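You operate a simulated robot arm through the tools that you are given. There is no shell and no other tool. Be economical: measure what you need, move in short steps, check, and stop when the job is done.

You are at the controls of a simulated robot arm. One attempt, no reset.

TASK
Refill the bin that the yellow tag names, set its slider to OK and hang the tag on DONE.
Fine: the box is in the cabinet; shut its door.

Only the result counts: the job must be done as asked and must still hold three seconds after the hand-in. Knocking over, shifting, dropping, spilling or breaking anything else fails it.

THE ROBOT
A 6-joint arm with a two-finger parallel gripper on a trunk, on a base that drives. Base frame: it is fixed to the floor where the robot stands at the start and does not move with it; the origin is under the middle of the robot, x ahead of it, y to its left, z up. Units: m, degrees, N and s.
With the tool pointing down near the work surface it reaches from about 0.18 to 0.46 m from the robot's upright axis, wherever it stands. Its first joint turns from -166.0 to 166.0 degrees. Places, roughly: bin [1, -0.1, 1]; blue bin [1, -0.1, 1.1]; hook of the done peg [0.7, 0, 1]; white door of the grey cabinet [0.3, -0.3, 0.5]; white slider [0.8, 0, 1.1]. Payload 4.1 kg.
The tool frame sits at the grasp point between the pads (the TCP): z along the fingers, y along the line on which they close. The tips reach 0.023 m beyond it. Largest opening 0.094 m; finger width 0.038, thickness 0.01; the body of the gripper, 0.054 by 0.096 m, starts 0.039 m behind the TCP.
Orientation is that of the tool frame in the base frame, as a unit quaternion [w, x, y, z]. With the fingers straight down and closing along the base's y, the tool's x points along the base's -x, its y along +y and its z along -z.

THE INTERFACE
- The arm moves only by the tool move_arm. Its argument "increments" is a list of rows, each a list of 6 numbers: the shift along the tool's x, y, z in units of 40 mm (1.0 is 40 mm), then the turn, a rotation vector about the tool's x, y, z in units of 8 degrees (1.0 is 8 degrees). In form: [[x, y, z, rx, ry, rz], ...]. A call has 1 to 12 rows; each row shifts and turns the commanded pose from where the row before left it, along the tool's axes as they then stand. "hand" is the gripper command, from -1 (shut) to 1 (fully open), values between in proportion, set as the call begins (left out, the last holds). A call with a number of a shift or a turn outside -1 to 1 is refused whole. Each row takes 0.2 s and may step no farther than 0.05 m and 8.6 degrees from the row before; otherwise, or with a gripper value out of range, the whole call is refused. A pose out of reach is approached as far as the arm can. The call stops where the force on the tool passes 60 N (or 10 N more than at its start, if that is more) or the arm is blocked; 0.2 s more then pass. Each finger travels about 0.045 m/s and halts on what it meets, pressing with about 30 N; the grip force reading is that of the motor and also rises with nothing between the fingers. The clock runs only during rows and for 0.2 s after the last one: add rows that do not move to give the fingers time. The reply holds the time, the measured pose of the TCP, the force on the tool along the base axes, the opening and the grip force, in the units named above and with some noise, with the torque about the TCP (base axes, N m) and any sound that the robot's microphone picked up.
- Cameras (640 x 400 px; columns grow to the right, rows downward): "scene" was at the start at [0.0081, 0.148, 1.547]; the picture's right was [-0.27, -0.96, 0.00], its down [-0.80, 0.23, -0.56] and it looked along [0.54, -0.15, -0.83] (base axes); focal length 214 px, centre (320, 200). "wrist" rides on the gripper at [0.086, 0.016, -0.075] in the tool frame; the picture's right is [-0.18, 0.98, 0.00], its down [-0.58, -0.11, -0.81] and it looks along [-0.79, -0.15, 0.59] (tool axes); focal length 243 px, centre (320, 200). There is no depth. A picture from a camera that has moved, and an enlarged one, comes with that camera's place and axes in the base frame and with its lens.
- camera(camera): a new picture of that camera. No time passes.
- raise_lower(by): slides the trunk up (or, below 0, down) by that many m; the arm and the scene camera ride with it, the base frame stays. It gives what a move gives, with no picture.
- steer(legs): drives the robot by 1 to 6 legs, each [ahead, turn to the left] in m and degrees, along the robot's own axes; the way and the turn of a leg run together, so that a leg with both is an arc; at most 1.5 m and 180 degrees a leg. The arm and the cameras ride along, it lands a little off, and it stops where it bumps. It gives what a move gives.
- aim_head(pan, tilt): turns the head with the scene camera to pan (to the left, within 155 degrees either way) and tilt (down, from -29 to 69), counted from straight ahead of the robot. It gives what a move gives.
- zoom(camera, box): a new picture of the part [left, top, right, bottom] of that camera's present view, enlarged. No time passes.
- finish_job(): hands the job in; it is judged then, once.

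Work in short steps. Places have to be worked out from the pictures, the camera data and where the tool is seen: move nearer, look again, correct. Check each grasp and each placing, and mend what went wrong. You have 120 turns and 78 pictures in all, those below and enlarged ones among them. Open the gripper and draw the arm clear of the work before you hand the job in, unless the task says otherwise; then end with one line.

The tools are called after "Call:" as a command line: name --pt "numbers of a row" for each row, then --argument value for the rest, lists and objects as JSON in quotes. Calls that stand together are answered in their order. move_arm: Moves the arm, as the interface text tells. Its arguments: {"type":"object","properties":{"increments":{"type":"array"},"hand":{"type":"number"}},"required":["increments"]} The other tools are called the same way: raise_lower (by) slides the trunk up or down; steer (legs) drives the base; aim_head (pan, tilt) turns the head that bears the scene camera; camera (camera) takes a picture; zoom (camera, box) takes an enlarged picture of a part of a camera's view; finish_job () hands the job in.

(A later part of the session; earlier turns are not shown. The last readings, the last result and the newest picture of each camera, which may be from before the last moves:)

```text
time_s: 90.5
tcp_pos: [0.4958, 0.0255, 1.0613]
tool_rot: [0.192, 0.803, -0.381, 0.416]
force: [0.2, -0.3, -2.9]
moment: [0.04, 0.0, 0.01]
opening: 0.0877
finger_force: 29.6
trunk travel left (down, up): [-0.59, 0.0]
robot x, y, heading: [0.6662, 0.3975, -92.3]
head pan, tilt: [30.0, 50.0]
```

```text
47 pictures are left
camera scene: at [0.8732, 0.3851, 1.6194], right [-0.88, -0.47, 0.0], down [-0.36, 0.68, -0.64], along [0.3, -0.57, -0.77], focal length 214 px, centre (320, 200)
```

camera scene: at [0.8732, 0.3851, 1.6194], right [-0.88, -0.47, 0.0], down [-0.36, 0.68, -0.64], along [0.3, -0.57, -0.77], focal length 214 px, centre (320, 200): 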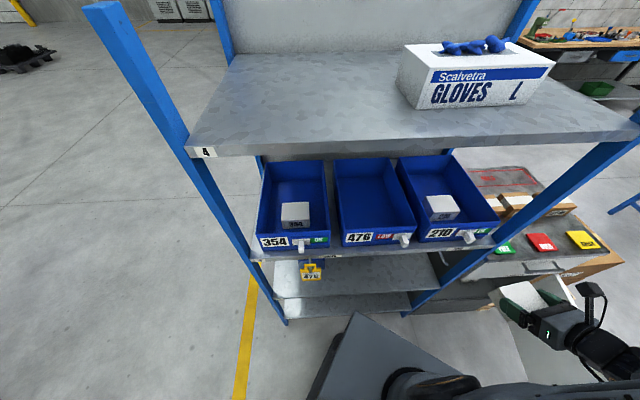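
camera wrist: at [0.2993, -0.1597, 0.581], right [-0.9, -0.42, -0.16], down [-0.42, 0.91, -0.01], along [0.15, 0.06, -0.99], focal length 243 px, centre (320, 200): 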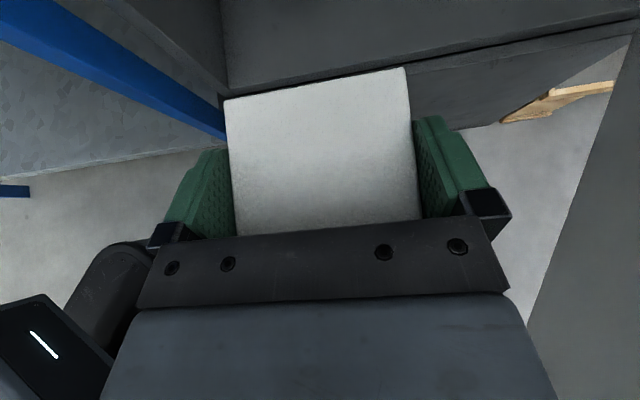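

Call:
zoom --camera "scene" --box '[240, 140, 500, 300]'

```text
2.46 times, centred on (370, 220) of scene
camera zoom: at [0.8732, 0.3851, 1.6194], right [-0.88, -0.47, 0.0], down [-0.36, 0.68, -0.64], along [0.3, -0.57, -0.77], focal length 528 px, centre (197, 151)
```

zoom: 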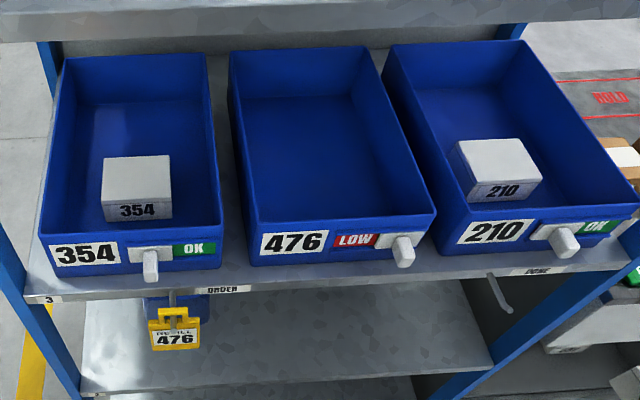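

Bin 476's rim spans a = 0.65–0.87 and b = -0.44 to -0.745. To give the wrist room I back the base off 0.11 m, then square the tool to the shelf and lift above the rim.

Call:
steer --legs '[[-0.11, 0]]'

Call:
move_arm --pt "0 0 0 -0.45 0 0.316" --pt "0 0 0 -0.45 0 0.316" --pt "0.717 0 -0.502 0 0 0" --pt "0.717 0 -0.502 0 0 0" --pt "0.717 0 -0.502 0 0 0"

```text
time_s: 91.7
tcp_pos: [0.5004, 0.1368, 1.0607]
tool_rot: [0.193, 0.802, -0.381, 0.417]
force: [0.7, 0.6, -2.2]
moment: [0.02, 0.02, -0.02]
opening: 0.0879
finger_force: 30.1
trunk travel left (down, up): [-0.59, 0.0]
robot x, y, heading: [0.6735, 0.5108, -92.1]
head pan, tilt: [30.0, 50.0]
```

```text
time_s: 92.8
tcp_pos: [0.502, 0.1346, 1.1661]
tool_rot: [0.224, 0.771, -0.442, 0.4]
force: [-0.3, -0.2, -2.5]
moment: [0.03, 0.03, -0.04]
opening: 0.088
finger_force: 30.5
trunk travel left (down, up): [-0.59, 0.0]
robot x, y, heading: [0.6732, 0.5101, -92.2]
head pan, tilt: [30.0, 50.0]
```

Now I follow a curved path out and left to in front of bin 476 at z ≈ 1.165.

Call:
move_arm --pt "0.406 -0.375 0.58 0 0 0" --pt "0.406 -0.375 0.58 0 0 0" --pt "0.406 -0.375 0.58 0 0 0" --pt "0.383 -0.5 0.546 0 0 0" --pt "0.383 -0.5 0.546 0 0 0" --pt "0.383 -0.5 0.546 0 0 0" --pt "0.287 -0.667 0.41 0 0 0" --pt "0.287 -0.667 0.41 0 0 0" --pt "0.287 -0.667 0.41 0 0 0" --pt "0.172 -0.667 0.246 0 0 0" --pt "0.172 -0.667 0.246 0 0 0" --pt "0.172 -0.667 0.246 0 0 0"

Call:
camera --camera "scene"

Call:
camera --camera "wrist"

```text
time_s: 95.5
tcp_pos: [0.8629, 0.0481, 1.1686]
tool_rot: [0.225, 0.771, -0.44, 0.401]
force: [-11.5, 16.6, 6.0]
moment: [0.79, 0.19, 0.9]
opening: 0.0878
finger_force: 29.9
trunk travel left (down, up): [-0.59, 0.0]
robot x, y, heading: [0.6718, 0.509, -92.1]
head pan, tilt: [30.0, 50.0]
```

```text
45 pictures are left
camera scene: at [0.8751, 0.4997, 1.6199], right [-0.88, -0.47, 0.0], down [-0.36, 0.68, -0.64], along [0.3, -0.57, -0.76], focal length 214 px, centre (320, 200)
```

scene: 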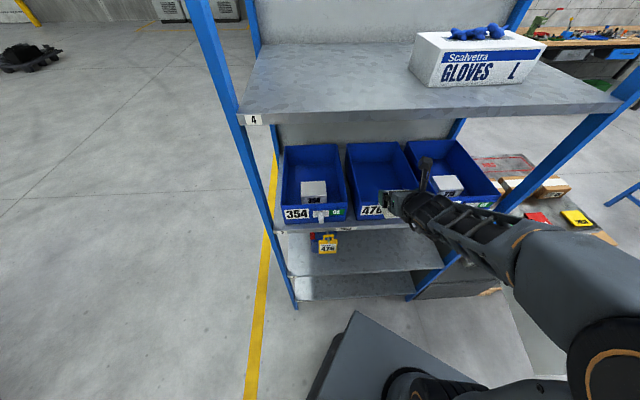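

```text
44 pictures are left
camera wrist: at [0.8423, 0.0475, 1.281], right [-0.9, -0.41, -0.16], down [-0.41, 0.91, -0.01], along [0.15, 0.06, -0.99], focal length 243 px, centre (320, 200)
```

wrist: 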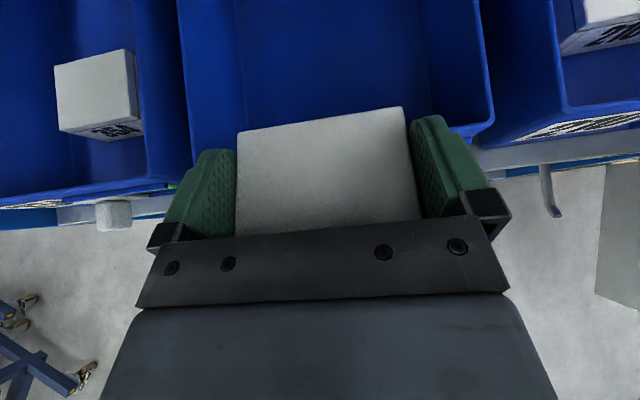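

There's contact: 20 N pushing back, and the box has slid slightly in the grip, so it met the bin's front rim, which is higher than I estimated. I back off, lift and look.

Call:
move_arm --pt "-0.29 0 -0.41 0 0 0" --pt "0.6 0 -0.42 0 0 0"

Call:
camera --camera "wrist"

Call:
zoom --camera "scene" --box '[260, 120, 520, 280]'

```text
time_s: 96.0
tcp_pos: [0.8532, 0.0624, 1.196]
tool_rot: [0.223, 0.772, -0.441, 0.4]
force: [0.0, 0.3, -3.0]
moment: [-0.01, -0.03, -0.01]
opening: 0.088
finger_force: 30.0
trunk travel left (down, up): [-0.59, 0.0]
robot x, y, heading: [0.671, 0.5098, -92.0]
head pan, tilt: [30.0, 50.0]
```

```text
43 pictures are left
camera wrist: at [0.833, 0.0617, 1.3084], right [-0.9, -0.41, -0.16], down [-0.41, 0.91, -0.01], along [0.14, 0.06, -0.99], focal length 243 px, centre (320, 200)
```

wrist: 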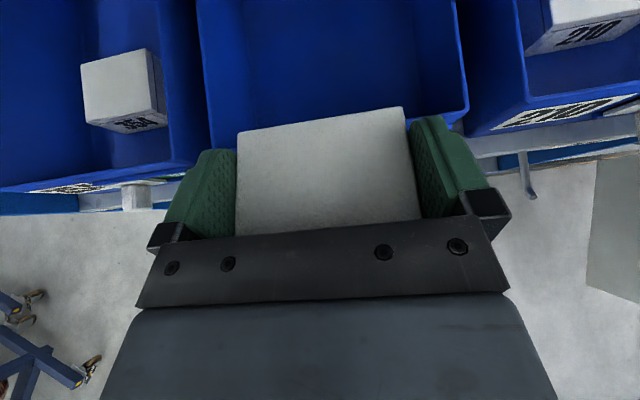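

```text
2.46 times, centred on (390, 200) of scene
camera zoom: at [0.8777, 0.4962, 1.6193], right [-0.88, -0.47, 0.0], down [-0.36, 0.68, -0.64], along [0.3, -0.57, -0.77], focal length 528 px, centre (148, 200)
```

zoom: 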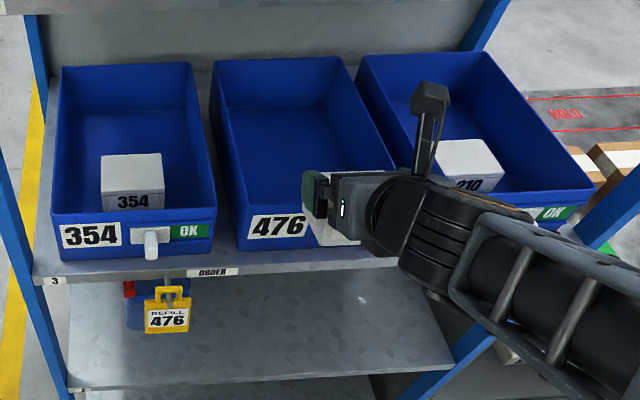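

The bins look unmoved. I go in higher (z ≈ 1.205) until the box is past the front rim.

Call:
move_arm --pt "0.3 0 0.1 0 0 0" --pt "0.5 0 0.75 0 0 0" --pt "0.55 0 0.78 0 0 0" --pt "0.55 0 0.78 0 0 0"

Call:
camera --camera "wrist"

Call:
zoom --camera "scene" --box '[260, 100, 520, 260]'

```text
time_s: 97.0
tcp_pos: [0.913, -0.0442, 1.1986]
tool_rot: [0.223, 0.772, -0.441, 0.4]
force: [-0.8, -0.9, -3.5]
moment: [-0.02, 0.01, -0.02]
opening: 0.0877
finger_force: 30.1
trunk travel left (down, up): [-0.59, 0.0]
robot x, y, heading: [0.6754, 0.5116, -92.0]
head pan, tilt: [30.0, 50.0]
```

```text
41 pictures are left
camera wrist: at [0.8933, -0.0454, 1.3119], right [-0.9, -0.41, -0.16], down [-0.41, 0.91, 0.0], along [0.14, 0.06, -0.99], focal length 243 px, centre (320, 200)
```

wrist: 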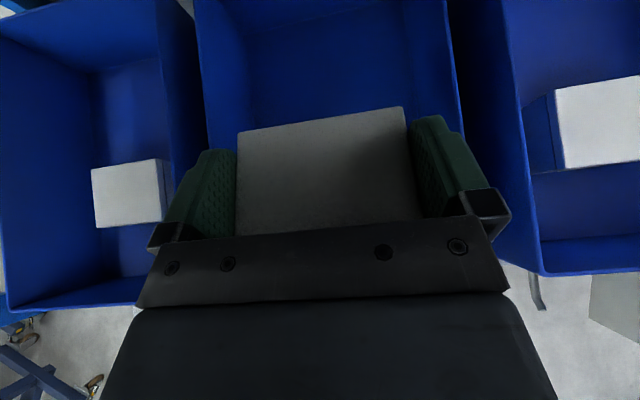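

```text
2.46 times, centred on (390, 180) of scene
camera zoom: at [0.878, 0.4956, 1.6193], right [-0.88, -0.47, 0.0], down [-0.36, 0.68, -0.64], along [0.3, -0.57, -0.77], focal length 528 px, centre (148, 249)
```

zoom: 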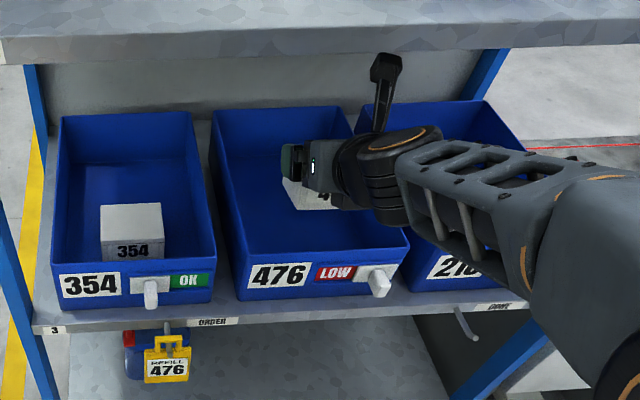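

The box is over bin 476. I move deeper and down in steps toward the bin floor.

Call:
move_arm --pt "0.05 0 0.9 0 0 0" --pt "0.05 0 0.9 0 0 0" --pt "0.05 0 0.9 0 0 0" --pt "0.1 0 0.5 0 0 0" --pt "-0.4 0 0.29 0 0 0"

Call:
zoom --camera "scene" --box '[260, 100, 520, 260]'

```text
time_s: 98.2
tcp_pos: [0.971, -0.139, 1.1146]
tool_rot: [0.224, 0.772, -0.441, 0.399]
force: [-0.3, -0.2, -2.6]
moment: [-0.01, -0.02, 0.02]
opening: 0.0882
finger_force: 29.8
trunk travel left (down, up): [-0.59, 0.0]
robot x, y, heading: [0.6748, 0.5129, -92.0]
head pan, tilt: [30.0, 50.0]
```

```text
2.46 times, centred on (390, 180) of scene
camera zoom: at [0.8776, 0.4961, 1.6194], right [-0.88, -0.47, 0.0], down [-0.36, 0.68, -0.64], along [0.3, -0.57, -0.77], focal length 528 px, centre (148, 249)
```

zoom: 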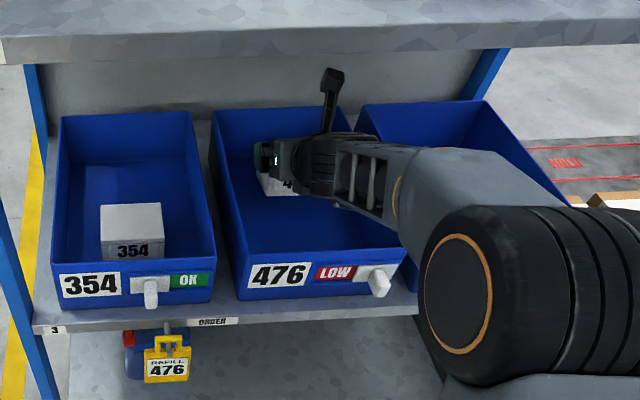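

Now straight down in small steps, feeling for the floor.

Call:
move_arm --pt "-0.2 0 0.14 0 0 0" --pt "-0.2 0 0.14 0 0 0" --pt "-0.2 0 0.14 0 0 0"

Call:
move_arm --pt "-0.1 0 0.07 0 0 0"

Call:
move_arm --pt "-0.1 0 0.07 0 0 0"

```text
time_s: 99.0
tcp_pos: [0.9708, -0.1374, 1.0863]
tool_rot: [0.225, 0.772, -0.442, 0.399]
force: [0.7, -0.3, -2.8]
moment: [0.05, -0.04, -0.02]
opening: 0.0877
finger_force: 30.4
trunk travel left (down, up): [-0.59, 0.0]
robot x, y, heading: [0.6757, 0.5078, -92.2]
head pan, tilt: [30.0, 50.0]
```

```text
time_s: 99.5
tcp_pos: [0.9701, -0.1367, 1.0838]
tool_rot: [0.225, 0.77, -0.441, 0.401]
force: [-0.3, -1.0, 3.7]
moment: [-0.37, 0.17, 0.01]
opening: 0.0881
finger_force: 30.1
trunk travel left (down, up): [-0.59, 0.0]
robot x, y, heading: [0.6739, 0.5123, -91.8]
head pan, tilt: [30.0, 50.0]
```

```text
time_s: 99.8
tcp_pos: [0.9698, -0.1366, 1.0838]
tool_rot: [0.226, 0.77, -0.439, 0.405]
force: [-1.3, -0.1, 21.5]
moment: [-0.89, 0.39, 0.1]
opening: 0.0879
finger_force: 30.3
trunk travel left (down, up): [-0.59, 0.0]
robot x, y, heading: [0.6729, 0.5079, -92.3]
head pan, tilt: [30.0, 50.0]
```

Contact with the floor (21 N). I relieve it slightly and open.

Call:
move_arm --pt "0.13 0 -0.09 0 0 0" --pt "0 0 0 0 0 0"

Call:
move_arm --pt "0 0 0 0 0 0" --pt "0 0 0 0 0 0" --pt "0 0 0 0 0 0" --hand 1

Call:
camera --camera "wrist"

```text
time_s: 100.5
tcp_pos: [0.9704, -0.1356, 1.0829]
tool_rot: [0.224, 0.772, -0.442, 0.399]
force: [2.4, -3.4, 8.5]
moment: [-0.68, 0.23, 0.12]
opening: 0.0878
finger_force: 29.8
trunk travel left (down, up): [-0.59, 0.0]
robot x, y, heading: [0.6749, 0.5099, -92.2]
head pan, tilt: [30.0, 50.0]
```

```text
time_s: 101.2
tcp_pos: [0.9697, -0.1363, 1.0825]
tool_rot: [0.224, 0.771, -0.442, 0.399]
force: [-0.1, 0.2, -0.3]
moment: [0.03, 0.03, 0.01]
opening: 0.0942
finger_force: 0.0
trunk travel left (down, up): [-0.59, 0.0]
robot x, y, heading: [0.6714, 0.5144, -91.9]
head pan, tilt: [30.0, 50.0]
```

```text
38 pictures are left
camera wrist: at [0.9504, -0.1374, 1.1952], right [-0.9, -0.41, -0.16], down [-0.41, 0.91, 0.0], along [0.14, 0.06, -0.99], focal length 243 px, centre (320, 200)
```

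wrist: 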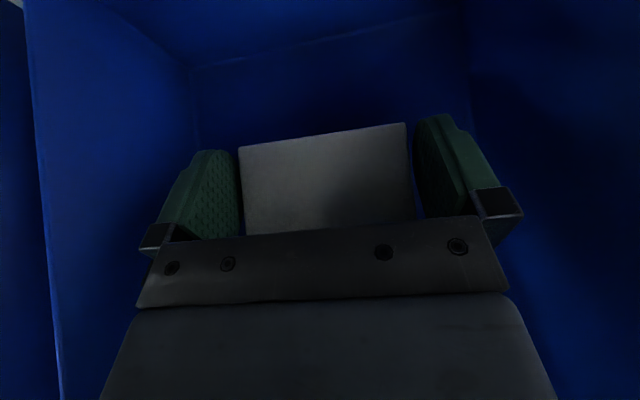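

The box rests on the bin floor and is released. I withdraw along the tool axis and back out over the rim.

Call:
move_arm --pt "0 0 -0.7 0 0 0" --pt "0 0 -0.9 0 0 0" --pt "0 0 -0.9 0 0 0" --pt "0 0 -0.9 0 0 0" --pt "0.8 0 -0.57 0 0 0" --pt "-0.5 0 -0.77 0 0 0" --pt "-0.5 0 -0.77 0 0 0" --pt "-0.5 0 -0.77 0 0 0"

Call:
camera --camera "wrist"

Call:
zoom --camera "scene" --box '[260, 100, 520, 260]'

```text
time_s: 103.0
tcp_pos: [0.8562, 0.0526, 1.2059]
tool_rot: [0.224, 0.771, -0.441, 0.401]
force: [-0.3, -0.4, 0.1]
moment: [0.0, 0.0, 0.02]
opening: 0.0938
finger_force: 0.0
trunk travel left (down, up): [-0.59, 0.0]
robot x, y, heading: [0.6732, 0.5107, -92.1]
head pan, tilt: [30.0, 50.0]
```

```text
37 pictures are left
camera wrist: at [0.8374, 0.0523, 1.3192], right [-0.9, -0.41, -0.16], down [-0.41, 0.91, -0.01], along [0.15, 0.06, -0.99], focal length 243 px, centre (320, 200)
```

wrist: 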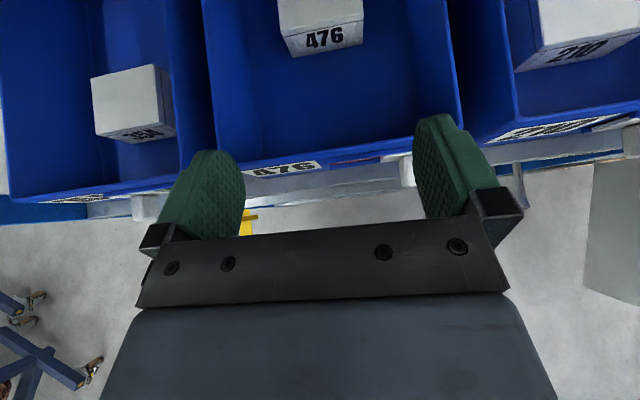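

```text
2.46 times, centred on (390, 180) of scene
camera zoom: at [0.8771, 0.4973, 1.6195], right [-0.88, -0.47, 0.0], down [-0.36, 0.68, -0.64], along [0.3, -0.57, -0.77], focal length 528 px, centre (148, 249)
```

zoom: 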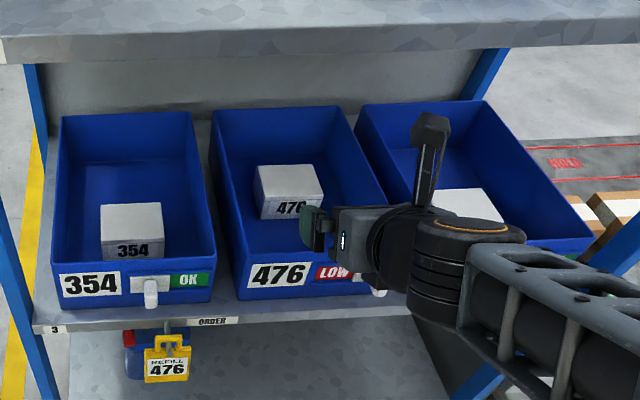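

Box 476 is in its bin. The slider knob is at about (0.808, 0.009, 1.083) with LOW showing to its left. I back off, move right and down to stand in front of the knob.

Call:
move_arm --pt "-0.574 0 -0.819 0 0 0" --pt "0 0.8 0 0 0 0" --pt "0 0.8 0 0 0 0" --pt "-0.6 0 0.42 0 0 0" --pt "-0.6 0 0.42 0 0 0" --pt "-0.6 0 0.42 0 0 0" --pt "-0.55 0 0.38 0 0 0"

Call:
camera --camera "wrist"

```text
time_s: 104.7
tcp_pos: [0.7806, 0.0571, 1.0904]
tool_rot: [0.224, 0.772, -0.442, 0.399]
force: [0.6, 1.6, 0.3]
moment: [-0.01, -0.06, -0.01]
opening: 0.0938
finger_force: 0.1
trunk travel left (down, up): [-0.59, 0.0]
robot x, y, heading: [0.6744, 0.511, -92.0]
head pan, tilt: [30.0, 50.0]
```

```text
35 pictures are left
camera wrist: at [0.7612, 0.0561, 1.2032], right [-0.9, -0.41, -0.16], down [-0.41, 0.91, 0.0], along [0.14, 0.06, -0.99], focal length 243 px, centre (320, 200)
```

wrist: 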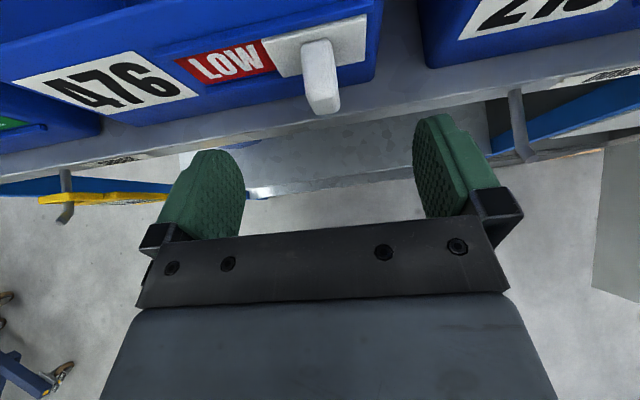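

The knob is centred between the fingers, with its tip at b ≈ -0.40. I advance 4.5 cm and close gently.

Call:
move_arm --pt "0.25 0 0.5 0 0 0" --pt "0.32 0 0.46 0 0 0" --pt "0 0 0 0 0 0"

Call:
camera --camera "wrist"

```text
time_s: 105.5
tcp_pos: [0.805, 0.0181, 1.0875]
tool_rot: [0.224, 0.771, -0.442, 0.399]
force: [-2.8, 3.8, -0.3]
moment: [-0.02, 0.02, 0.21]
opening: 0.0939
finger_force: 0.0
trunk travel left (down, up): [-0.59, 0.0]
robot x, y, heading: [0.6725, 0.5086, -92.2]
head pan, tilt: [30.0, 50.0]
```

```text
34 pictures are left
camera wrist: at [0.7842, 0.0179, 1.1991], right [-0.9, -0.41, -0.16], down [-0.41, 0.91, 0.0], along [0.14, 0.06, -0.99], focal length 243 px, centre (320, 200)
```

wrist: 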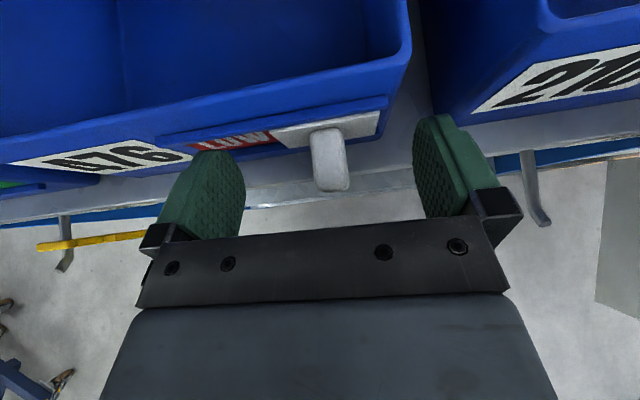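

A finger lightly touches the bin face (under 5 N). I back off 4 mm and close on the knob.

Call:
move_arm --pt "-0.06 0 -0.1 0 0 0" --pt "0 0 0 0 0 0"

Call:
move_arm --pt "0 0 0 0 0 0" --pt "0 0 0 0 0 0" --pt "0 0 0 0 0 0" --pt "0 0 0 0 0 0" --pt "0 0 0 0 0 0" --hand -1

Call:
camera --camera "wrist"

```text
time_s: 106.0
tcp_pos: [0.8018, 0.0213, 1.088]
tool_rot: [0.224, 0.772, -0.442, 0.399]
force: [0.2, -0.3, 0.4]
moment: [0.01, 0.01, 0.01]
opening: 0.0939
finger_force: 0.1
trunk travel left (down, up): [-0.59, 0.0]
robot x, y, heading: [0.6749, 0.5123, -92.3]
head pan, tilt: [30.0, 50.0]
```

```text
time_s: 107.2
tcp_pos: [0.8013, 0.0239, 1.086]
tool_rot: [0.224, 0.772, -0.441, 0.399]
force: [-5.3, 9.7, -2.6]
moment: [-0.22, 0.63, 0.93]
opening: 0.0152
finger_force: 32.8
trunk travel left (down, up): [-0.59, 0.0]
robot x, y, heading: [0.6739, 0.5076, -92.2]
head pan, tilt: [30.0, 50.0]
```

```text
33 pictures are left
camera wrist: at [0.7812, 0.023, 1.1993], right [-0.9, -0.41, -0.15], down [-0.41, 0.91, 0.0], along [0.14, 0.06, -0.99], focal length 243 px, centre (320, 200)
```

wrist: 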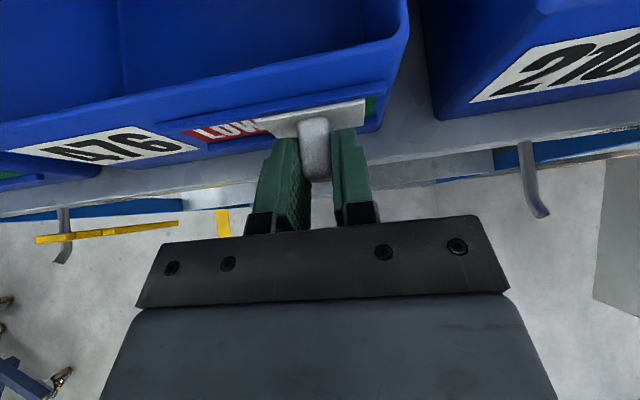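

The knob is gripped and the slide moved easily (green is starting to show). I push it left gradually.

Call:
move_arm --pt "0 -0.2 0 0 0 0" --pt "0 -0.2 0 0 0 0" --pt "0 -0.2 0 0 0 0"

Call:
camera --camera "wrist"

```text
time_s: 108.0
tcp_pos: [0.8203, 0.0362, 1.0873]
tool_rot: [0.222, 0.772, -0.442, 0.399]
force: [-9.6, 17.3, -17.1]
moment: [-0.8, 0.42, 0.92]
opening: 0.0157
finger_force: 45.1
trunk travel left (down, up): [-0.59, 0.0]
robot x, y, heading: [0.6679, 0.5095, -91.9]
head pan, tilt: [30.0, 50.0]
```

```text
32 pictures are left
camera wrist: at [0.8013, 0.0351, 1.1993], right [-0.9, -0.41, -0.16], down [-0.41, 0.91, 0.0], along [0.14, 0.06, -0.99], focal length 243 px, centre (320, 200)
```

wrist: 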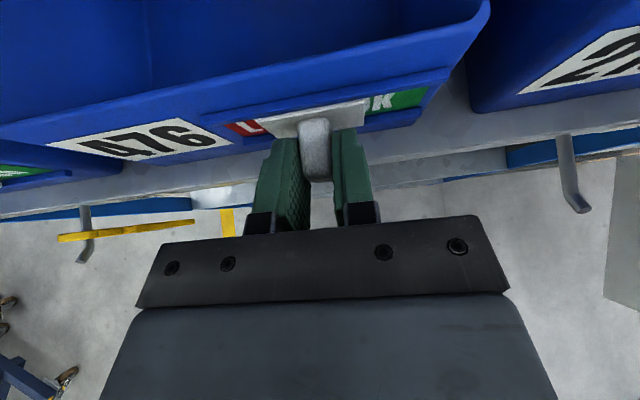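

It slides well; a strip of LOW still shows. I continue in finer steps while easing off the face slightly.

Call:
move_arm --pt "-0.03 -0.15 -0.04 0 0 0" --pt "0 -0.15 0 0 0 0"

Call:
move_arm --pt "0 -0.12 0 0 0 0"

Call:
camera --camera "wrist"

```text
time_s: 108.7
tcp_pos: [0.8318, 0.0431, 1.0871]
tool_rot: [0.223, 0.772, -0.441, 0.4]
force: [-6.8, 10.5, -16.1]
moment: [0.12, 0.99, 0.82]
opening: 0.0158
finger_force: 45.3
trunk travel left (down, up): [-0.59, 0.0]
robot x, y, heading: [0.6733, 0.5125, -92.0]
head pan, tilt: [30.0, 50.0]
```

```text
time_s: 109.0
tcp_pos: [0.8361, 0.0462, 1.0868]
tool_rot: [0.224, 0.772, -0.443, 0.398]
force: [-6.2, 10.5, -18.9]
moment: [-0.17, 0.74, 0.82]
opening: 0.0158
finger_force: 44.8
trunk travel left (down, up): [-0.59, 0.0]
robot x, y, heading: [0.6722, 0.509, -92.0]
head pan, tilt: [30.0, 50.0]
```

```text
31 pictures are left
camera wrist: at [0.8161, 0.0443, 1.1994], right [-0.9, -0.41, -0.16], down [-0.41, 0.91, 0.0], along [0.14, 0.06, -0.99], focal length 243 px, centre (320, 200)
```

wrist: 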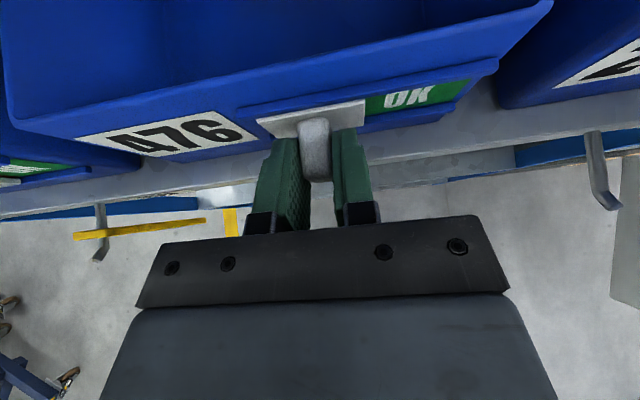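

OK is fully shown and LOW is covered, with no stop force yet. I nudge a few more millimetres to seat it against its stop.

Call:
move_arm --pt "0 -0.08 0 0 0 0"

Call:
move_arm --pt "0 -0.06 0 0 0 0"

```text
time_s: 109.5
tcp_pos: [0.8374, 0.0478, 1.0865]
tool_rot: [0.223, 0.773, -0.441, 0.398]
force: [-6.6, 12.3, -21.3]
moment: [-0.73, 0.43, 0.91]
opening: 0.0157
finger_force: 44.5
trunk travel left (down, up): [-0.59, 0.0]
robot x, y, heading: [0.6724, 0.5102, -92.2]
head pan, tilt: [30.0, 50.0]
```

```text
time_s: 109.8
tcp_pos: [0.8384, 0.0489, 1.0859]
tool_rot: [0.224, 0.772, -0.443, 0.397]
force: [-10.5, 9.1, -18.1]
moment: [-0.14, 0.85, 0.87]
opening: 0.0158
finger_force: 44.9
trunk travel left (down, up): [-0.59, 0.0]
robot x, y, heading: [0.6764, 0.5103, -92.4]
head pan, tilt: [30.0, 50.0]
```

Resistance is rising, so it's at the stop. I open and draw back to view it.

Call:
move_arm --pt "0 0.05 0 0 0 0" --pt "0 0 0 0 0 0" --pt "0 0 0 0 0 0" --hand 0

Call:
move_arm --pt "-0.5 0 -0.77 0 0 0" --pt "-0.3 0 -0.5 0 0 0"

Call:
camera --camera "wrist"

```text
time_s: 110.7
tcp_pos: [0.8384, 0.0461, 1.0889]
tool_rot: [0.224, 0.771, -0.441, 0.401]
force: [-8.0, 8.7, 3.5]
moment: [-0.03, -0.2, 0.21]
opening: 0.0455
finger_force: 0.2
trunk travel left (down, up): [-0.59, 0.0]
robot x, y, heading: [0.6701, 0.513, -92.0]
head pan, tilt: [30.0, 50.0]
```

```text
time_s: 111.2
tcp_pos: [0.8133, 0.0802, 1.0934]
tool_rot: [0.225, 0.771, -0.443, 0.399]
force: [0.5, -0.7, 0.4]
moment: [-0.02, 0.0, -0.01]
opening: 0.0468
finger_force: 0.0
out of reach, approached as far as the arm can: row 2
trunk travel left (down, up): [-0.59, 0.0]
robot x, y, heading: [0.6744, 0.5094, -92.2]
head pan, tilt: [30.0, 50.0]
```

```text
30 pictures are left
camera wrist: at [0.793, 0.0805, 1.2062], right [-0.9, -0.41, -0.16], down [-0.41, 0.91, 0.0], along [0.15, 0.06, -0.99], focal length 243 px, centre (320, 200)
```

wrist: 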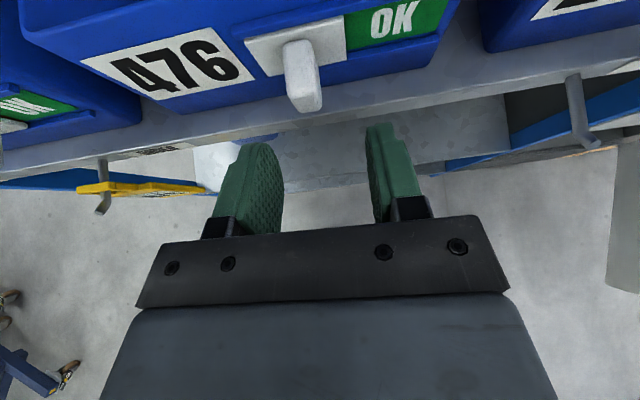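

The slider sits at OK. Now the tag: ORDER peg at a ≈ 0.97 and DONE peg at a ≈ 0.555, both about 4.5 cm long at z ≈ 1.0. I zoom in on both.

Call:
zoom --camera "wrist" --box '[500, 50, 640, 170]'

Call:
zoom --camera "scene" --box '[290, 215, 370, 265]'

```text
3.33 times, centred on (570, 110) of wrist
camera zoom: at [0.793, 0.0805, 1.2062], right [-0.9, -0.41, -0.16], down [-0.41, 0.91, 0.0], along [0.15, 0.06, -0.99], focal length 809 px, centre (-513, 500)
```

zoom: 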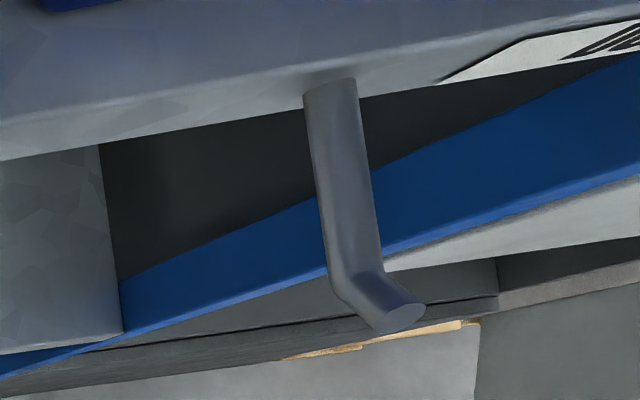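

```text
8.00 times, centred on (330, 240) of scene
camera zoom: at [0.8772, 0.4963, 1.6194], right [-0.88, -0.47, 0.0], down [-0.36, 0.68, -0.64], along [0.3, -0.57, -0.77], focal length 1716 px, centre (240, -120)
```

zoom: 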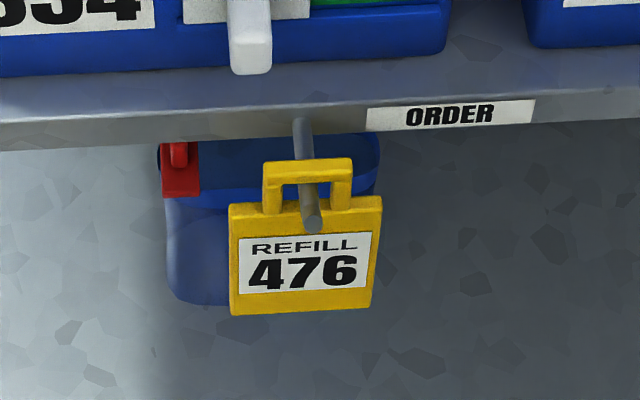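

The tag hangs by a loop on the ORDER peg; each peg has a short 45° upturned tip (about 12 mm). I back the base 0.1 m for wrist room, lower the trunk to tag height, open the fingers and move left.

Call:
steer --legs '[[-0.1, 0]]'

Call:
raise_lower --by -0.14

Call:
move_arm --pt "0 -0.9 0 0 0 0" --pt "0 -0.9 0 0 0 0" --pt "0.07 -0.9 0.1 0 0 0" --pt "0.15 -0.9 0.25 0 0 0" --pt "0.15 -0.9 0.25 0 0 0" --hand 1

Call:
camera --camera "wrist"

```text
time_s: 112.4
tcp_pos: [0.8158, 0.1808, 1.0937]
tool_rot: [0.224, 0.771, -0.442, 0.4]
force: [0.8, -0.2, 0.0]
moment: [-0.02, -0.01, -0.01]
opening: 0.0469
finger_force: 0.1
trunk travel left (down, up): [-0.59, 0.0]
robot x, y, heading: [0.6776, 0.6095, -92.0]
head pan, tilt: [30.0, 50.0]
```

```text
time_s: 114.1
tcp_pos: [0.8162, 0.1813, 0.9533]
tool_rot: [0.225, 0.771, -0.443, 0.399]
force: [0.1, 0.1, 0.7]
moment: [0.01, 0.01, 0.01]
opening: 0.0469
finger_force: 0.0
trunk travel left (down, up): [-0.45, 0.14]
robot x, y, heading: [0.6761, 0.6059, -92.0]
head pan, tilt: [30.0, 50.0]
```

```text
time_s: 115.3
tcp_pos: [0.8711, 0.1827, 0.9858]
tool_rot: [0.219, 0.773, -0.44, 0.401]
force: [0.3, -0.5, 0.3]
moment: [0.0, 0.0, 0.0]
opening: 0.094
finger_force: 0.1
out of reach, approached as far as the arm can: row 1, 2, 3, 4, 5
trunk travel left (down, up): [-0.45, 0.14]
robot x, y, heading: [0.6784, 0.6087, -92.0]
head pan, tilt: [30.0, 50.0]
```

```text
27 pictures are left
camera wrist: at [0.8512, 0.1805, 1.0993], right [-0.89, -0.42, -0.16], down [-0.42, 0.91, 0.0], along [0.15, 0.07, -0.99], focal length 243 px, centre (320, 200)
```

wrist: 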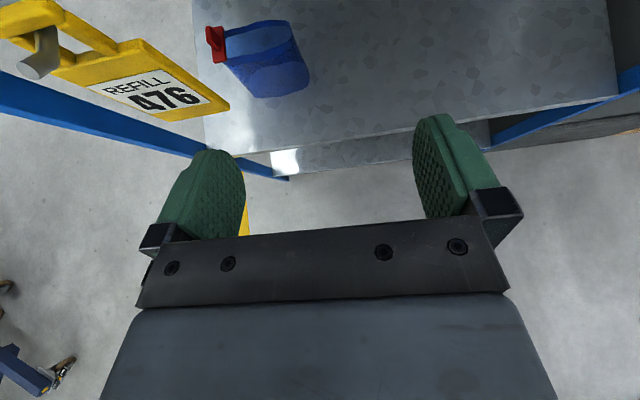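

Still limited by the inner radius. I back the base another 0.1 m and continue left toward the tag.

Call:
steer --legs '[[-0.1, 0]]'

Call:
move_arm --pt "-0.4 -0.6 0.5 0 0 0" --pt "-0.3 -0.7 0.5 0 0 0" --pt "0 -0.7 0.3 0 0 0"

Call:
camera --camera "wrist"

```text
time_s: 116.4
tcp_pos: [0.8741, 0.2824, 0.9868]
tool_rot: [0.219, 0.773, -0.44, 0.401]
force: [-0.4, 0.2, -0.3]
moment: [-0.04, 0.01, -0.01]
opening: 0.0941
finger_force: 0.1
trunk travel left (down, up): [-0.45, 0.14]
robot x, y, heading: [0.6796, 0.7096, -92.1]
head pan, tilt: [30.0, 50.0]
```

```text
time_s: 117.2
tcp_pos: [0.8891, 0.2573, 0.9611]
tool_rot: [0.211, 0.776, -0.437, 0.403]
force: [0.6, 0.8, -0.6]
moment: [-0.01, 0.03, 0.01]
opening: 0.0938
finger_force: 0.1
out of reach, approached as far as the arm can: row 1, 2, 3
trunk travel left (down, up): [-0.45, 0.14]
robot x, y, heading: [0.6804, 0.7077, -92.0]
head pan, tilt: [30.0, 50.0]
```

```text
26 pictures are left
camera wrist: at [0.8681, 0.2556, 1.0734], right [-0.89, -0.43, -0.17], down [-0.43, 0.9, 0.0], along [0.16, 0.08, -0.98], focal length 243 px, centre (320, 200)
```

wrist: 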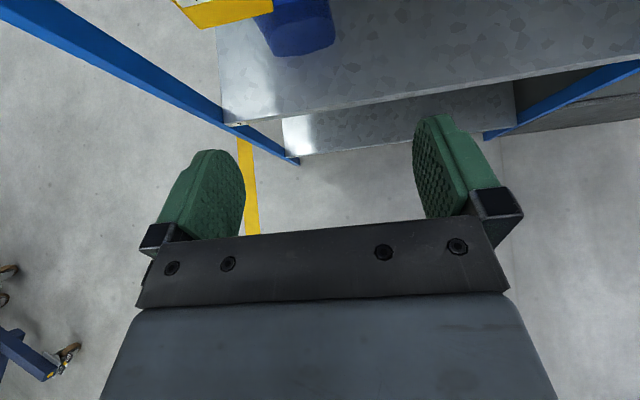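

The limit appears whenever the tool direction lines up with the arm's own bearing (a wrist-roll limit), so the base must stand further left than the target. I relocate the base to a ≈ 1.12, b ≈ 0.28.

Call:
steer --legs '[[0, -49.5], [-0.175, 0], [0, 49.5]]'

Call:
move_arm --pt "0 0.8 0.3 0 0 0" --pt "0 0.8 0.3 0 0 0" --pt "0 0 0 0 0 0"

Call:
camera --camera "wrist"

```text
time_s: 123.2
tcp_pos: [1.0263, 0.3699, 0.962]
tool_rot: [0.211, 0.775, -0.439, 0.403]
force: [0.8, -0.1, -0.3]
moment: [0.0, 0.02, 0.02]
opening: 0.0941
finger_force: 0.1
trunk travel left (down, up): [-0.45, 0.14]
robot x, y, heading: [0.8177, 0.8186, -92.2]
head pan, tilt: [30.0, 50.0]
```

```text
time_s: 124.0
tcp_pos: [0.9803, 0.3165, 0.946]
tool_rot: [0.211, 0.775, -0.438, 0.403]
force: [-0.3, 0.0, 1.0]
moment: [0.02, 0.01, 0.04]
opening: 0.094
finger_force: 0.1
trunk travel left (down, up): [-0.45, 0.14]
robot x, y, heading: [0.8177, 0.8206, -92.2]
head pan, tilt: [30.0, 50.0]
```

```text
25 pictures are left
camera wrist: at [0.9595, 0.3142, 1.0586], right [-0.89, -0.42, -0.17], down [-0.43, 0.9, 0.0], along [0.16, 0.08, -0.98], focal length 243 px, centre (320, 200)
```

wrist: 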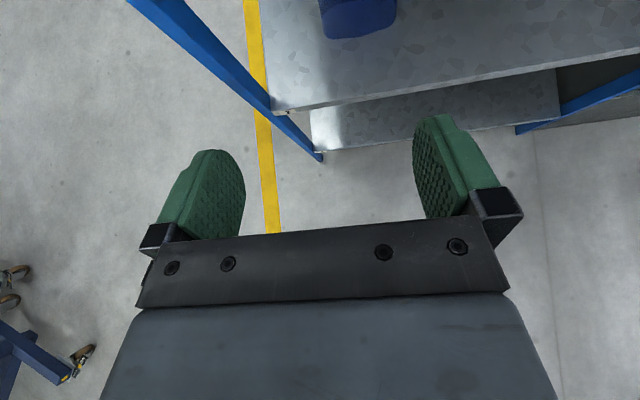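

Motion is free now. I move 3 cm right and 5 cm forward to see the tag.

Call:
move_arm --pt "0.36 0.39 0.51 0 0 0" --pt "0.36 0.39 0.51 0 0 0"

Call:
camera --camera "wrist"

Call:
camera --camera "scene"

```text
time_s: 124.5
tcp_pos: [0.98, 0.2587, 0.9433]
tool_rot: [0.212, 0.775, -0.439, 0.402]
force: [0.1, 0.1, 0.2]
moment: [-0.03, 0.01, -0.04]
opening: 0.0938
finger_force: 0.1
trunk travel left (down, up): [-0.45, 0.14]
robot x, y, heading: [0.8162, 0.8182, -92.3]
head pan, tilt: [30.0, 50.0]
```

```text
24 pictures are left
camera wrist: at [0.9589, 0.2555, 1.056], right [-0.89, -0.42, -0.17], down [-0.43, 0.9, 0.01], along [0.16, 0.08, -0.98], focal length 243 px, centre (320, 200)
```

wrist: 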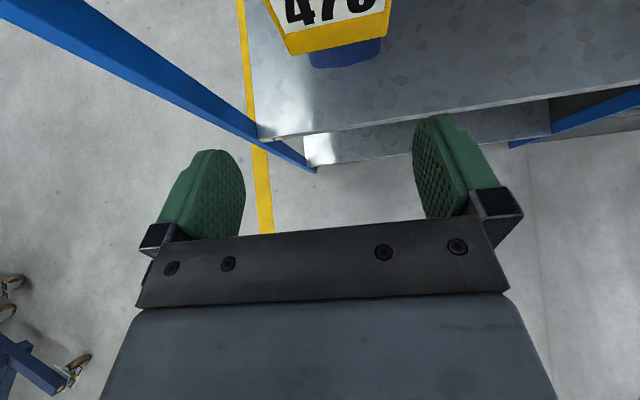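

```text
23 pictures are left
camera scene: at [1.0222, 0.806, 1.4794], right [-0.88, -0.47, 0.0], down [-0.36, 0.68, -0.64], along [0.3, -0.57, -0.77], focal length 214 px, centre (320, 200)
```

scene: 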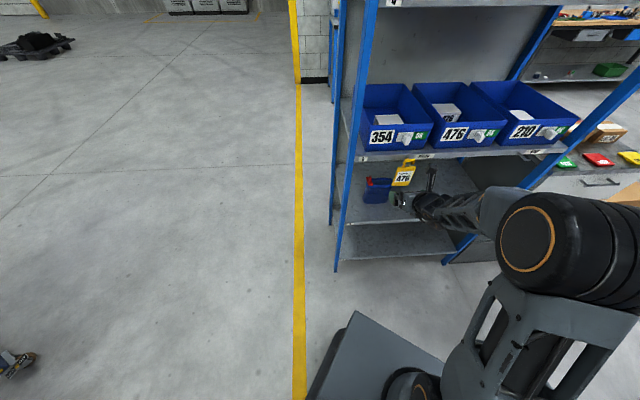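

The tag's bottom edge spans a ≈ 0.927–0.994 at z ≈ 0.89 (centre 0.96). I advance two-thirds of the way to straddle it, then check.

Call:
move_arm --pt "0.322 0.15 0.72 0 0 0" --pt "0.322 0.15 0.72 0 0 0"

Call:
camera --camera "wrist"

```text
time_s: 125.2
tcp_pos: [1.005, 0.2019, 0.9304]
tool_rot: [0.211, 0.775, -0.439, 0.404]
force: [0.6, 0.1, -1.2]
moment: [-0.01, -0.03, 0.0]
opening: 0.0941
finger_force: 0.1
trunk travel left (down, up): [-0.45, 0.14]
robot x, y, heading: [0.819, 0.8214, -92.3]
head pan, tilt: [30.0, 50.0]
```

```text
22 pictures are left
camera wrist: at [0.983, 0.1985, 1.043], right [-0.89, -0.42, -0.17], down [-0.43, 0.9, 0.0], along [0.16, 0.08, -0.98], focal length 243 px, centre (320, 200)
```

wrist: 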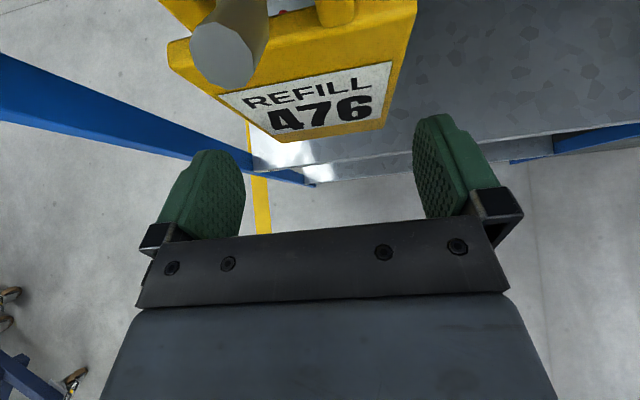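

The tag body is centred, spanning z ≈ 0.908–0.975 at b ≈ -0.373, with the peg tip just above the gripper. I go in the last 2.5 cm a bit lower to stay clear of the peg, then close.

Call:
move_arm --pt "0.1 0.05 0.33 0 0 0" --pt "0.1 0.05 0.32 0 0 0"

Call:
move_arm --pt "0 0 0 0 0 0" --pt "0 0 0 0 0 0" --pt "0 0 0 0 0 0" --pt "0 0 0 0 0 0" --hand -0.6

Call:
camera --camera "wrist"

```text
time_s: 125.8
tcp_pos: [1.0147, 0.1775, 0.9206]
tool_rot: [0.21, 0.776, -0.439, 0.402]
force: [0.1, -0.5, 0.1]
moment: [-0.01, -0.03, 0.02]
opening: 0.0938
finger_force: 0.1
trunk travel left (down, up): [-0.45, 0.14]
robot x, y, heading: [0.8203, 0.819, -92.3]
head pan, tilt: [30.0, 50.0]
```

```text
time_s: 126.8
tcp_pos: [1.0145, 0.1767, 0.9225]
tool_rot: [0.211, 0.775, -0.439, 0.402]
force: [-0.4, 0.0, -0.7]
moment: [0.01, -0.02, 0.05]
opening: 0.063
finger_force: 29.7
trunk travel left (down, up): [-0.45, 0.14]
robot x, y, heading: [0.8189, 0.8189, -92.0]
head pan, tilt: [30.0, 50.0]
```

```text
21 pictures are left
camera wrist: at [0.9926, 0.1742, 1.0348], right [-0.89, -0.42, -0.17], down [-0.43, 0.9, 0.0], along [0.16, 0.08, -0.98], focal length 243 px, centre (320, 200)
```

wrist: 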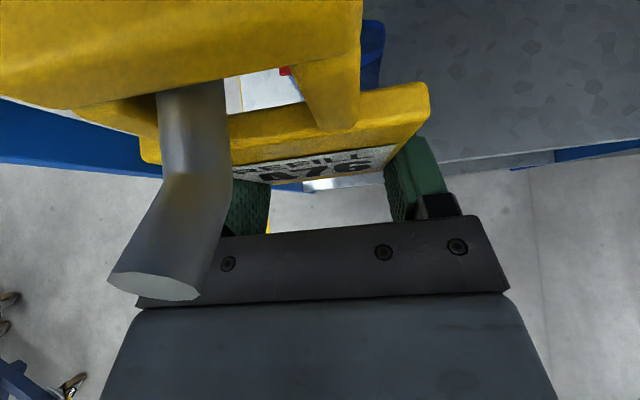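

The tag is held (63 mm). Now I lift a few millimetres and ease it outward along the peg toward the upturned tip, watching forces.

Call:
move_arm --pt "0.08 0 -0.057 0 0 0" --pt "-0.086 0 -0.123 0 0 0" --pt "0.02 0 -0.26 0 0 0" --pt "0.02 0 -0.2 0 0 0"

Call:
camera --camera "wrist"

```text
time_s: 127.8
tcp_pos: [1.0024, 0.1937, 0.938]
tool_rot: [0.213, 0.774, -0.439, 0.402]
force: [0.2, 1.0, -0.2]
moment: [-0.01, 0.03, 0.0]
opening: 0.0629
finger_force: 29.5
trunk travel left (down, up): [-0.45, 0.14]
robot x, y, heading: [0.8183, 0.8203, -92.0]
head pan, tilt: [30.0, 50.0]
```

```text
20 pictures are left
camera wrist: at [0.9813, 0.1911, 1.0501], right [-0.89, -0.42, -0.17], down [-0.43, 0.9, 0.0], along [0.16, 0.08, -0.98], focal length 243 px, centre (320, 200)
```

wrist: 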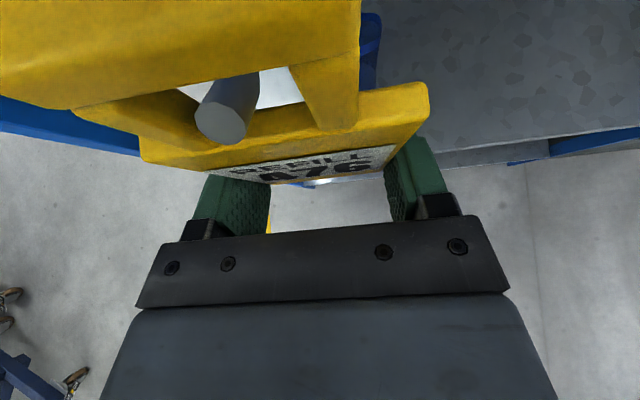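

No contact at all; the tip is nearly through the loop. I continue up and out at 45°.

Call:
move_arm --pt "0.05 0 -0.3 0 0 0" --pt "0.05 0 -0.3 0 0 0" --pt "0.05 0 -0.4 0 0 0" --pt "-0.3 0 -0.5 0 0 0" --pt "-0.3 0 -0.5 0 0 0"

Call:
camera --camera "wrist"

```text
time_s: 128.9
tcp_pos: [0.963, 0.258, 0.9726]
tool_rot: [0.211, 0.775, -0.438, 0.403]
force: [0.9, 0.6, -0.4]
moment: [0.03, -0.01, -0.02]
opening: 0.0631
finger_force: 29.8
trunk travel left (down, up): [-0.45, 0.14]
robot x, y, heading: [0.8219, 0.8188, -91.9]
head pan, tilt: [30.0, 50.0]
```

```text
19 pictures are left
camera wrist: at [0.9407, 0.2549, 1.0838], right [-0.89, -0.42, -0.17], down [-0.43, 0.9, 0.0], along [0.16, 0.08, -0.98], focal length 243 px, centre (320, 200)
```

wrist: 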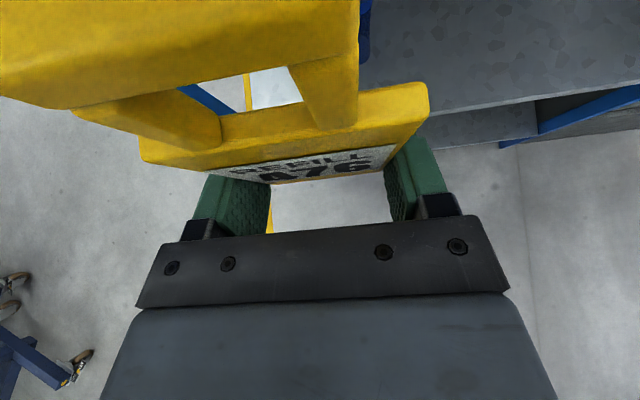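

The tag is free and held. The DONE peg is about 0.405 m to the right along the shelf, so I shift the base by that amount, keeping the arm posture.

Call:
steer --legs '[[0, -57], [0.405, 0], [0, 57]]'

Call:
camera --camera "wrist"

Call:
camera --camera "scene"

```text
time_s: 136.5
tcp_pos: [0.6169, 0.0493, 0.9713]
tool_rot: [0.211, 0.775, -0.438, 0.404]
force: [-0.1, 0.1, -0.1]
moment: [0.02, -0.01, -0.02]
opening: 0.0631
finger_force: 30.1
trunk travel left (down, up): [-0.45, 0.14]
robot x, y, heading: [0.4695, 0.6078, -92.3]
head pan, tilt: [30.0, 50.0]
```

```text
18 pictures are left
camera wrist: at [0.5959, 0.0464, 1.0835], right [-0.89, -0.42, -0.17], down [-0.43, 0.9, 0.0], along [0.16, 0.08, -0.98], focal length 243 px, centre (320, 200)
```

wrist: 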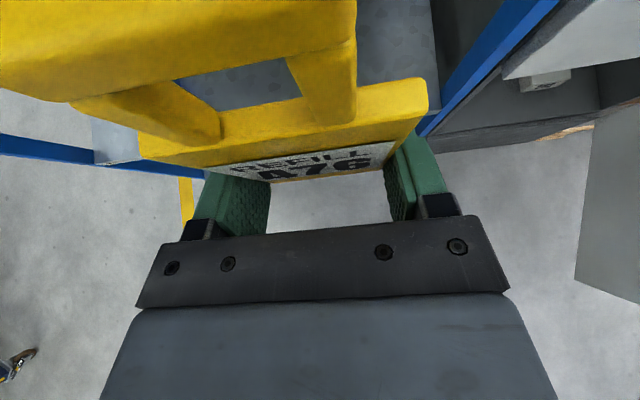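

```text
17 pictures are left
camera scene: at [0.6766, 0.598, 1.4794], right [-0.88, -0.47, 0.0], down [-0.36, 0.68, -0.64], along [0.3, -0.57, -0.77], focal length 214 px, centre (320, 200)
```

scene: 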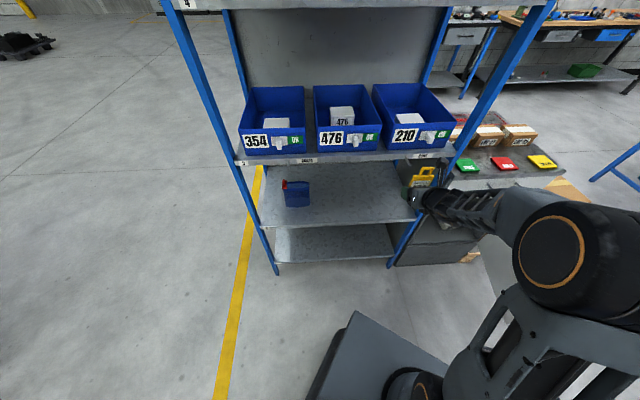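

Now at a = 0.554. I advance to just short of the peg's tip to check alignment of the loop.

Call:
move_arm --pt "0.215 0 0.55 0 0 0" --pt "0.215 0 0.55 0 0 0"

Call:
camera --camera "wrist"

Call:
zoom --camera "scene" --box '[380, 130, 480, 210]'

```text
time_s: 137.1
tcp_pos: [0.6426, 0.0122, 0.959]
tool_rot: [0.211, 0.775, -0.438, 0.404]
force: [0.4, 0.4, 0.1]
moment: [-0.01, 0.0, 0.03]
opening: 0.063
finger_force: 29.7
trunk travel left (down, up): [-0.45, 0.14]
robot x, y, heading: [0.4719, 0.6139, -92.1]
head pan, tilt: [30.0, 50.0]
```

```text
16 pictures are left
camera wrist: at [0.6211, 0.0082, 1.0713], right [-0.89, -0.42, -0.17], down [-0.43, 0.9, 0.0], along [0.16, 0.08, -0.98], focal length 243 px, centre (320, 200)
```

wrist: 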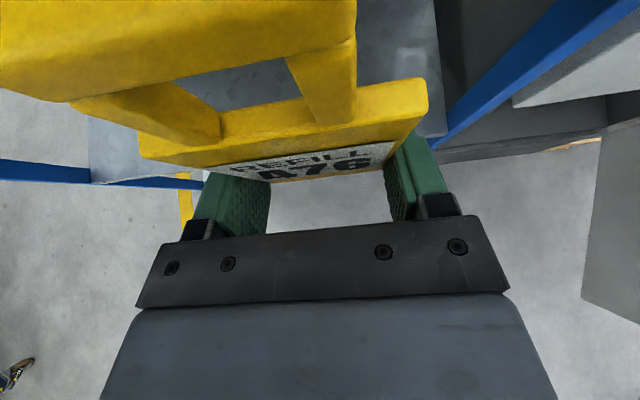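

```text
5.00 times, centred on (430, 170) of scene
camera zoom: at [0.6767, 0.5978, 1.4794], right [-0.88, -0.47, 0.0], down [-0.36, 0.68, -0.64], along [0.3, -0.57, -0.77], focal length 1072 px, centre (-230, 350)
```

zoom: 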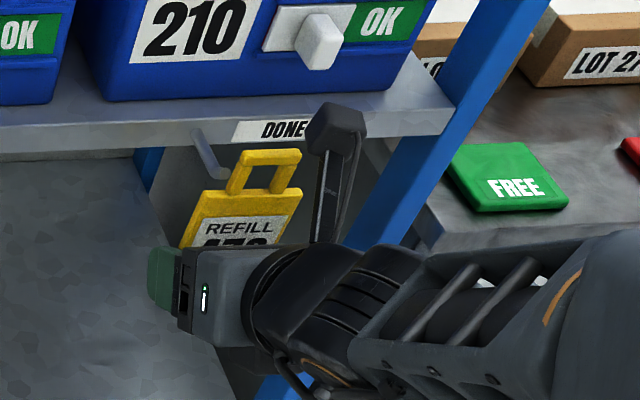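

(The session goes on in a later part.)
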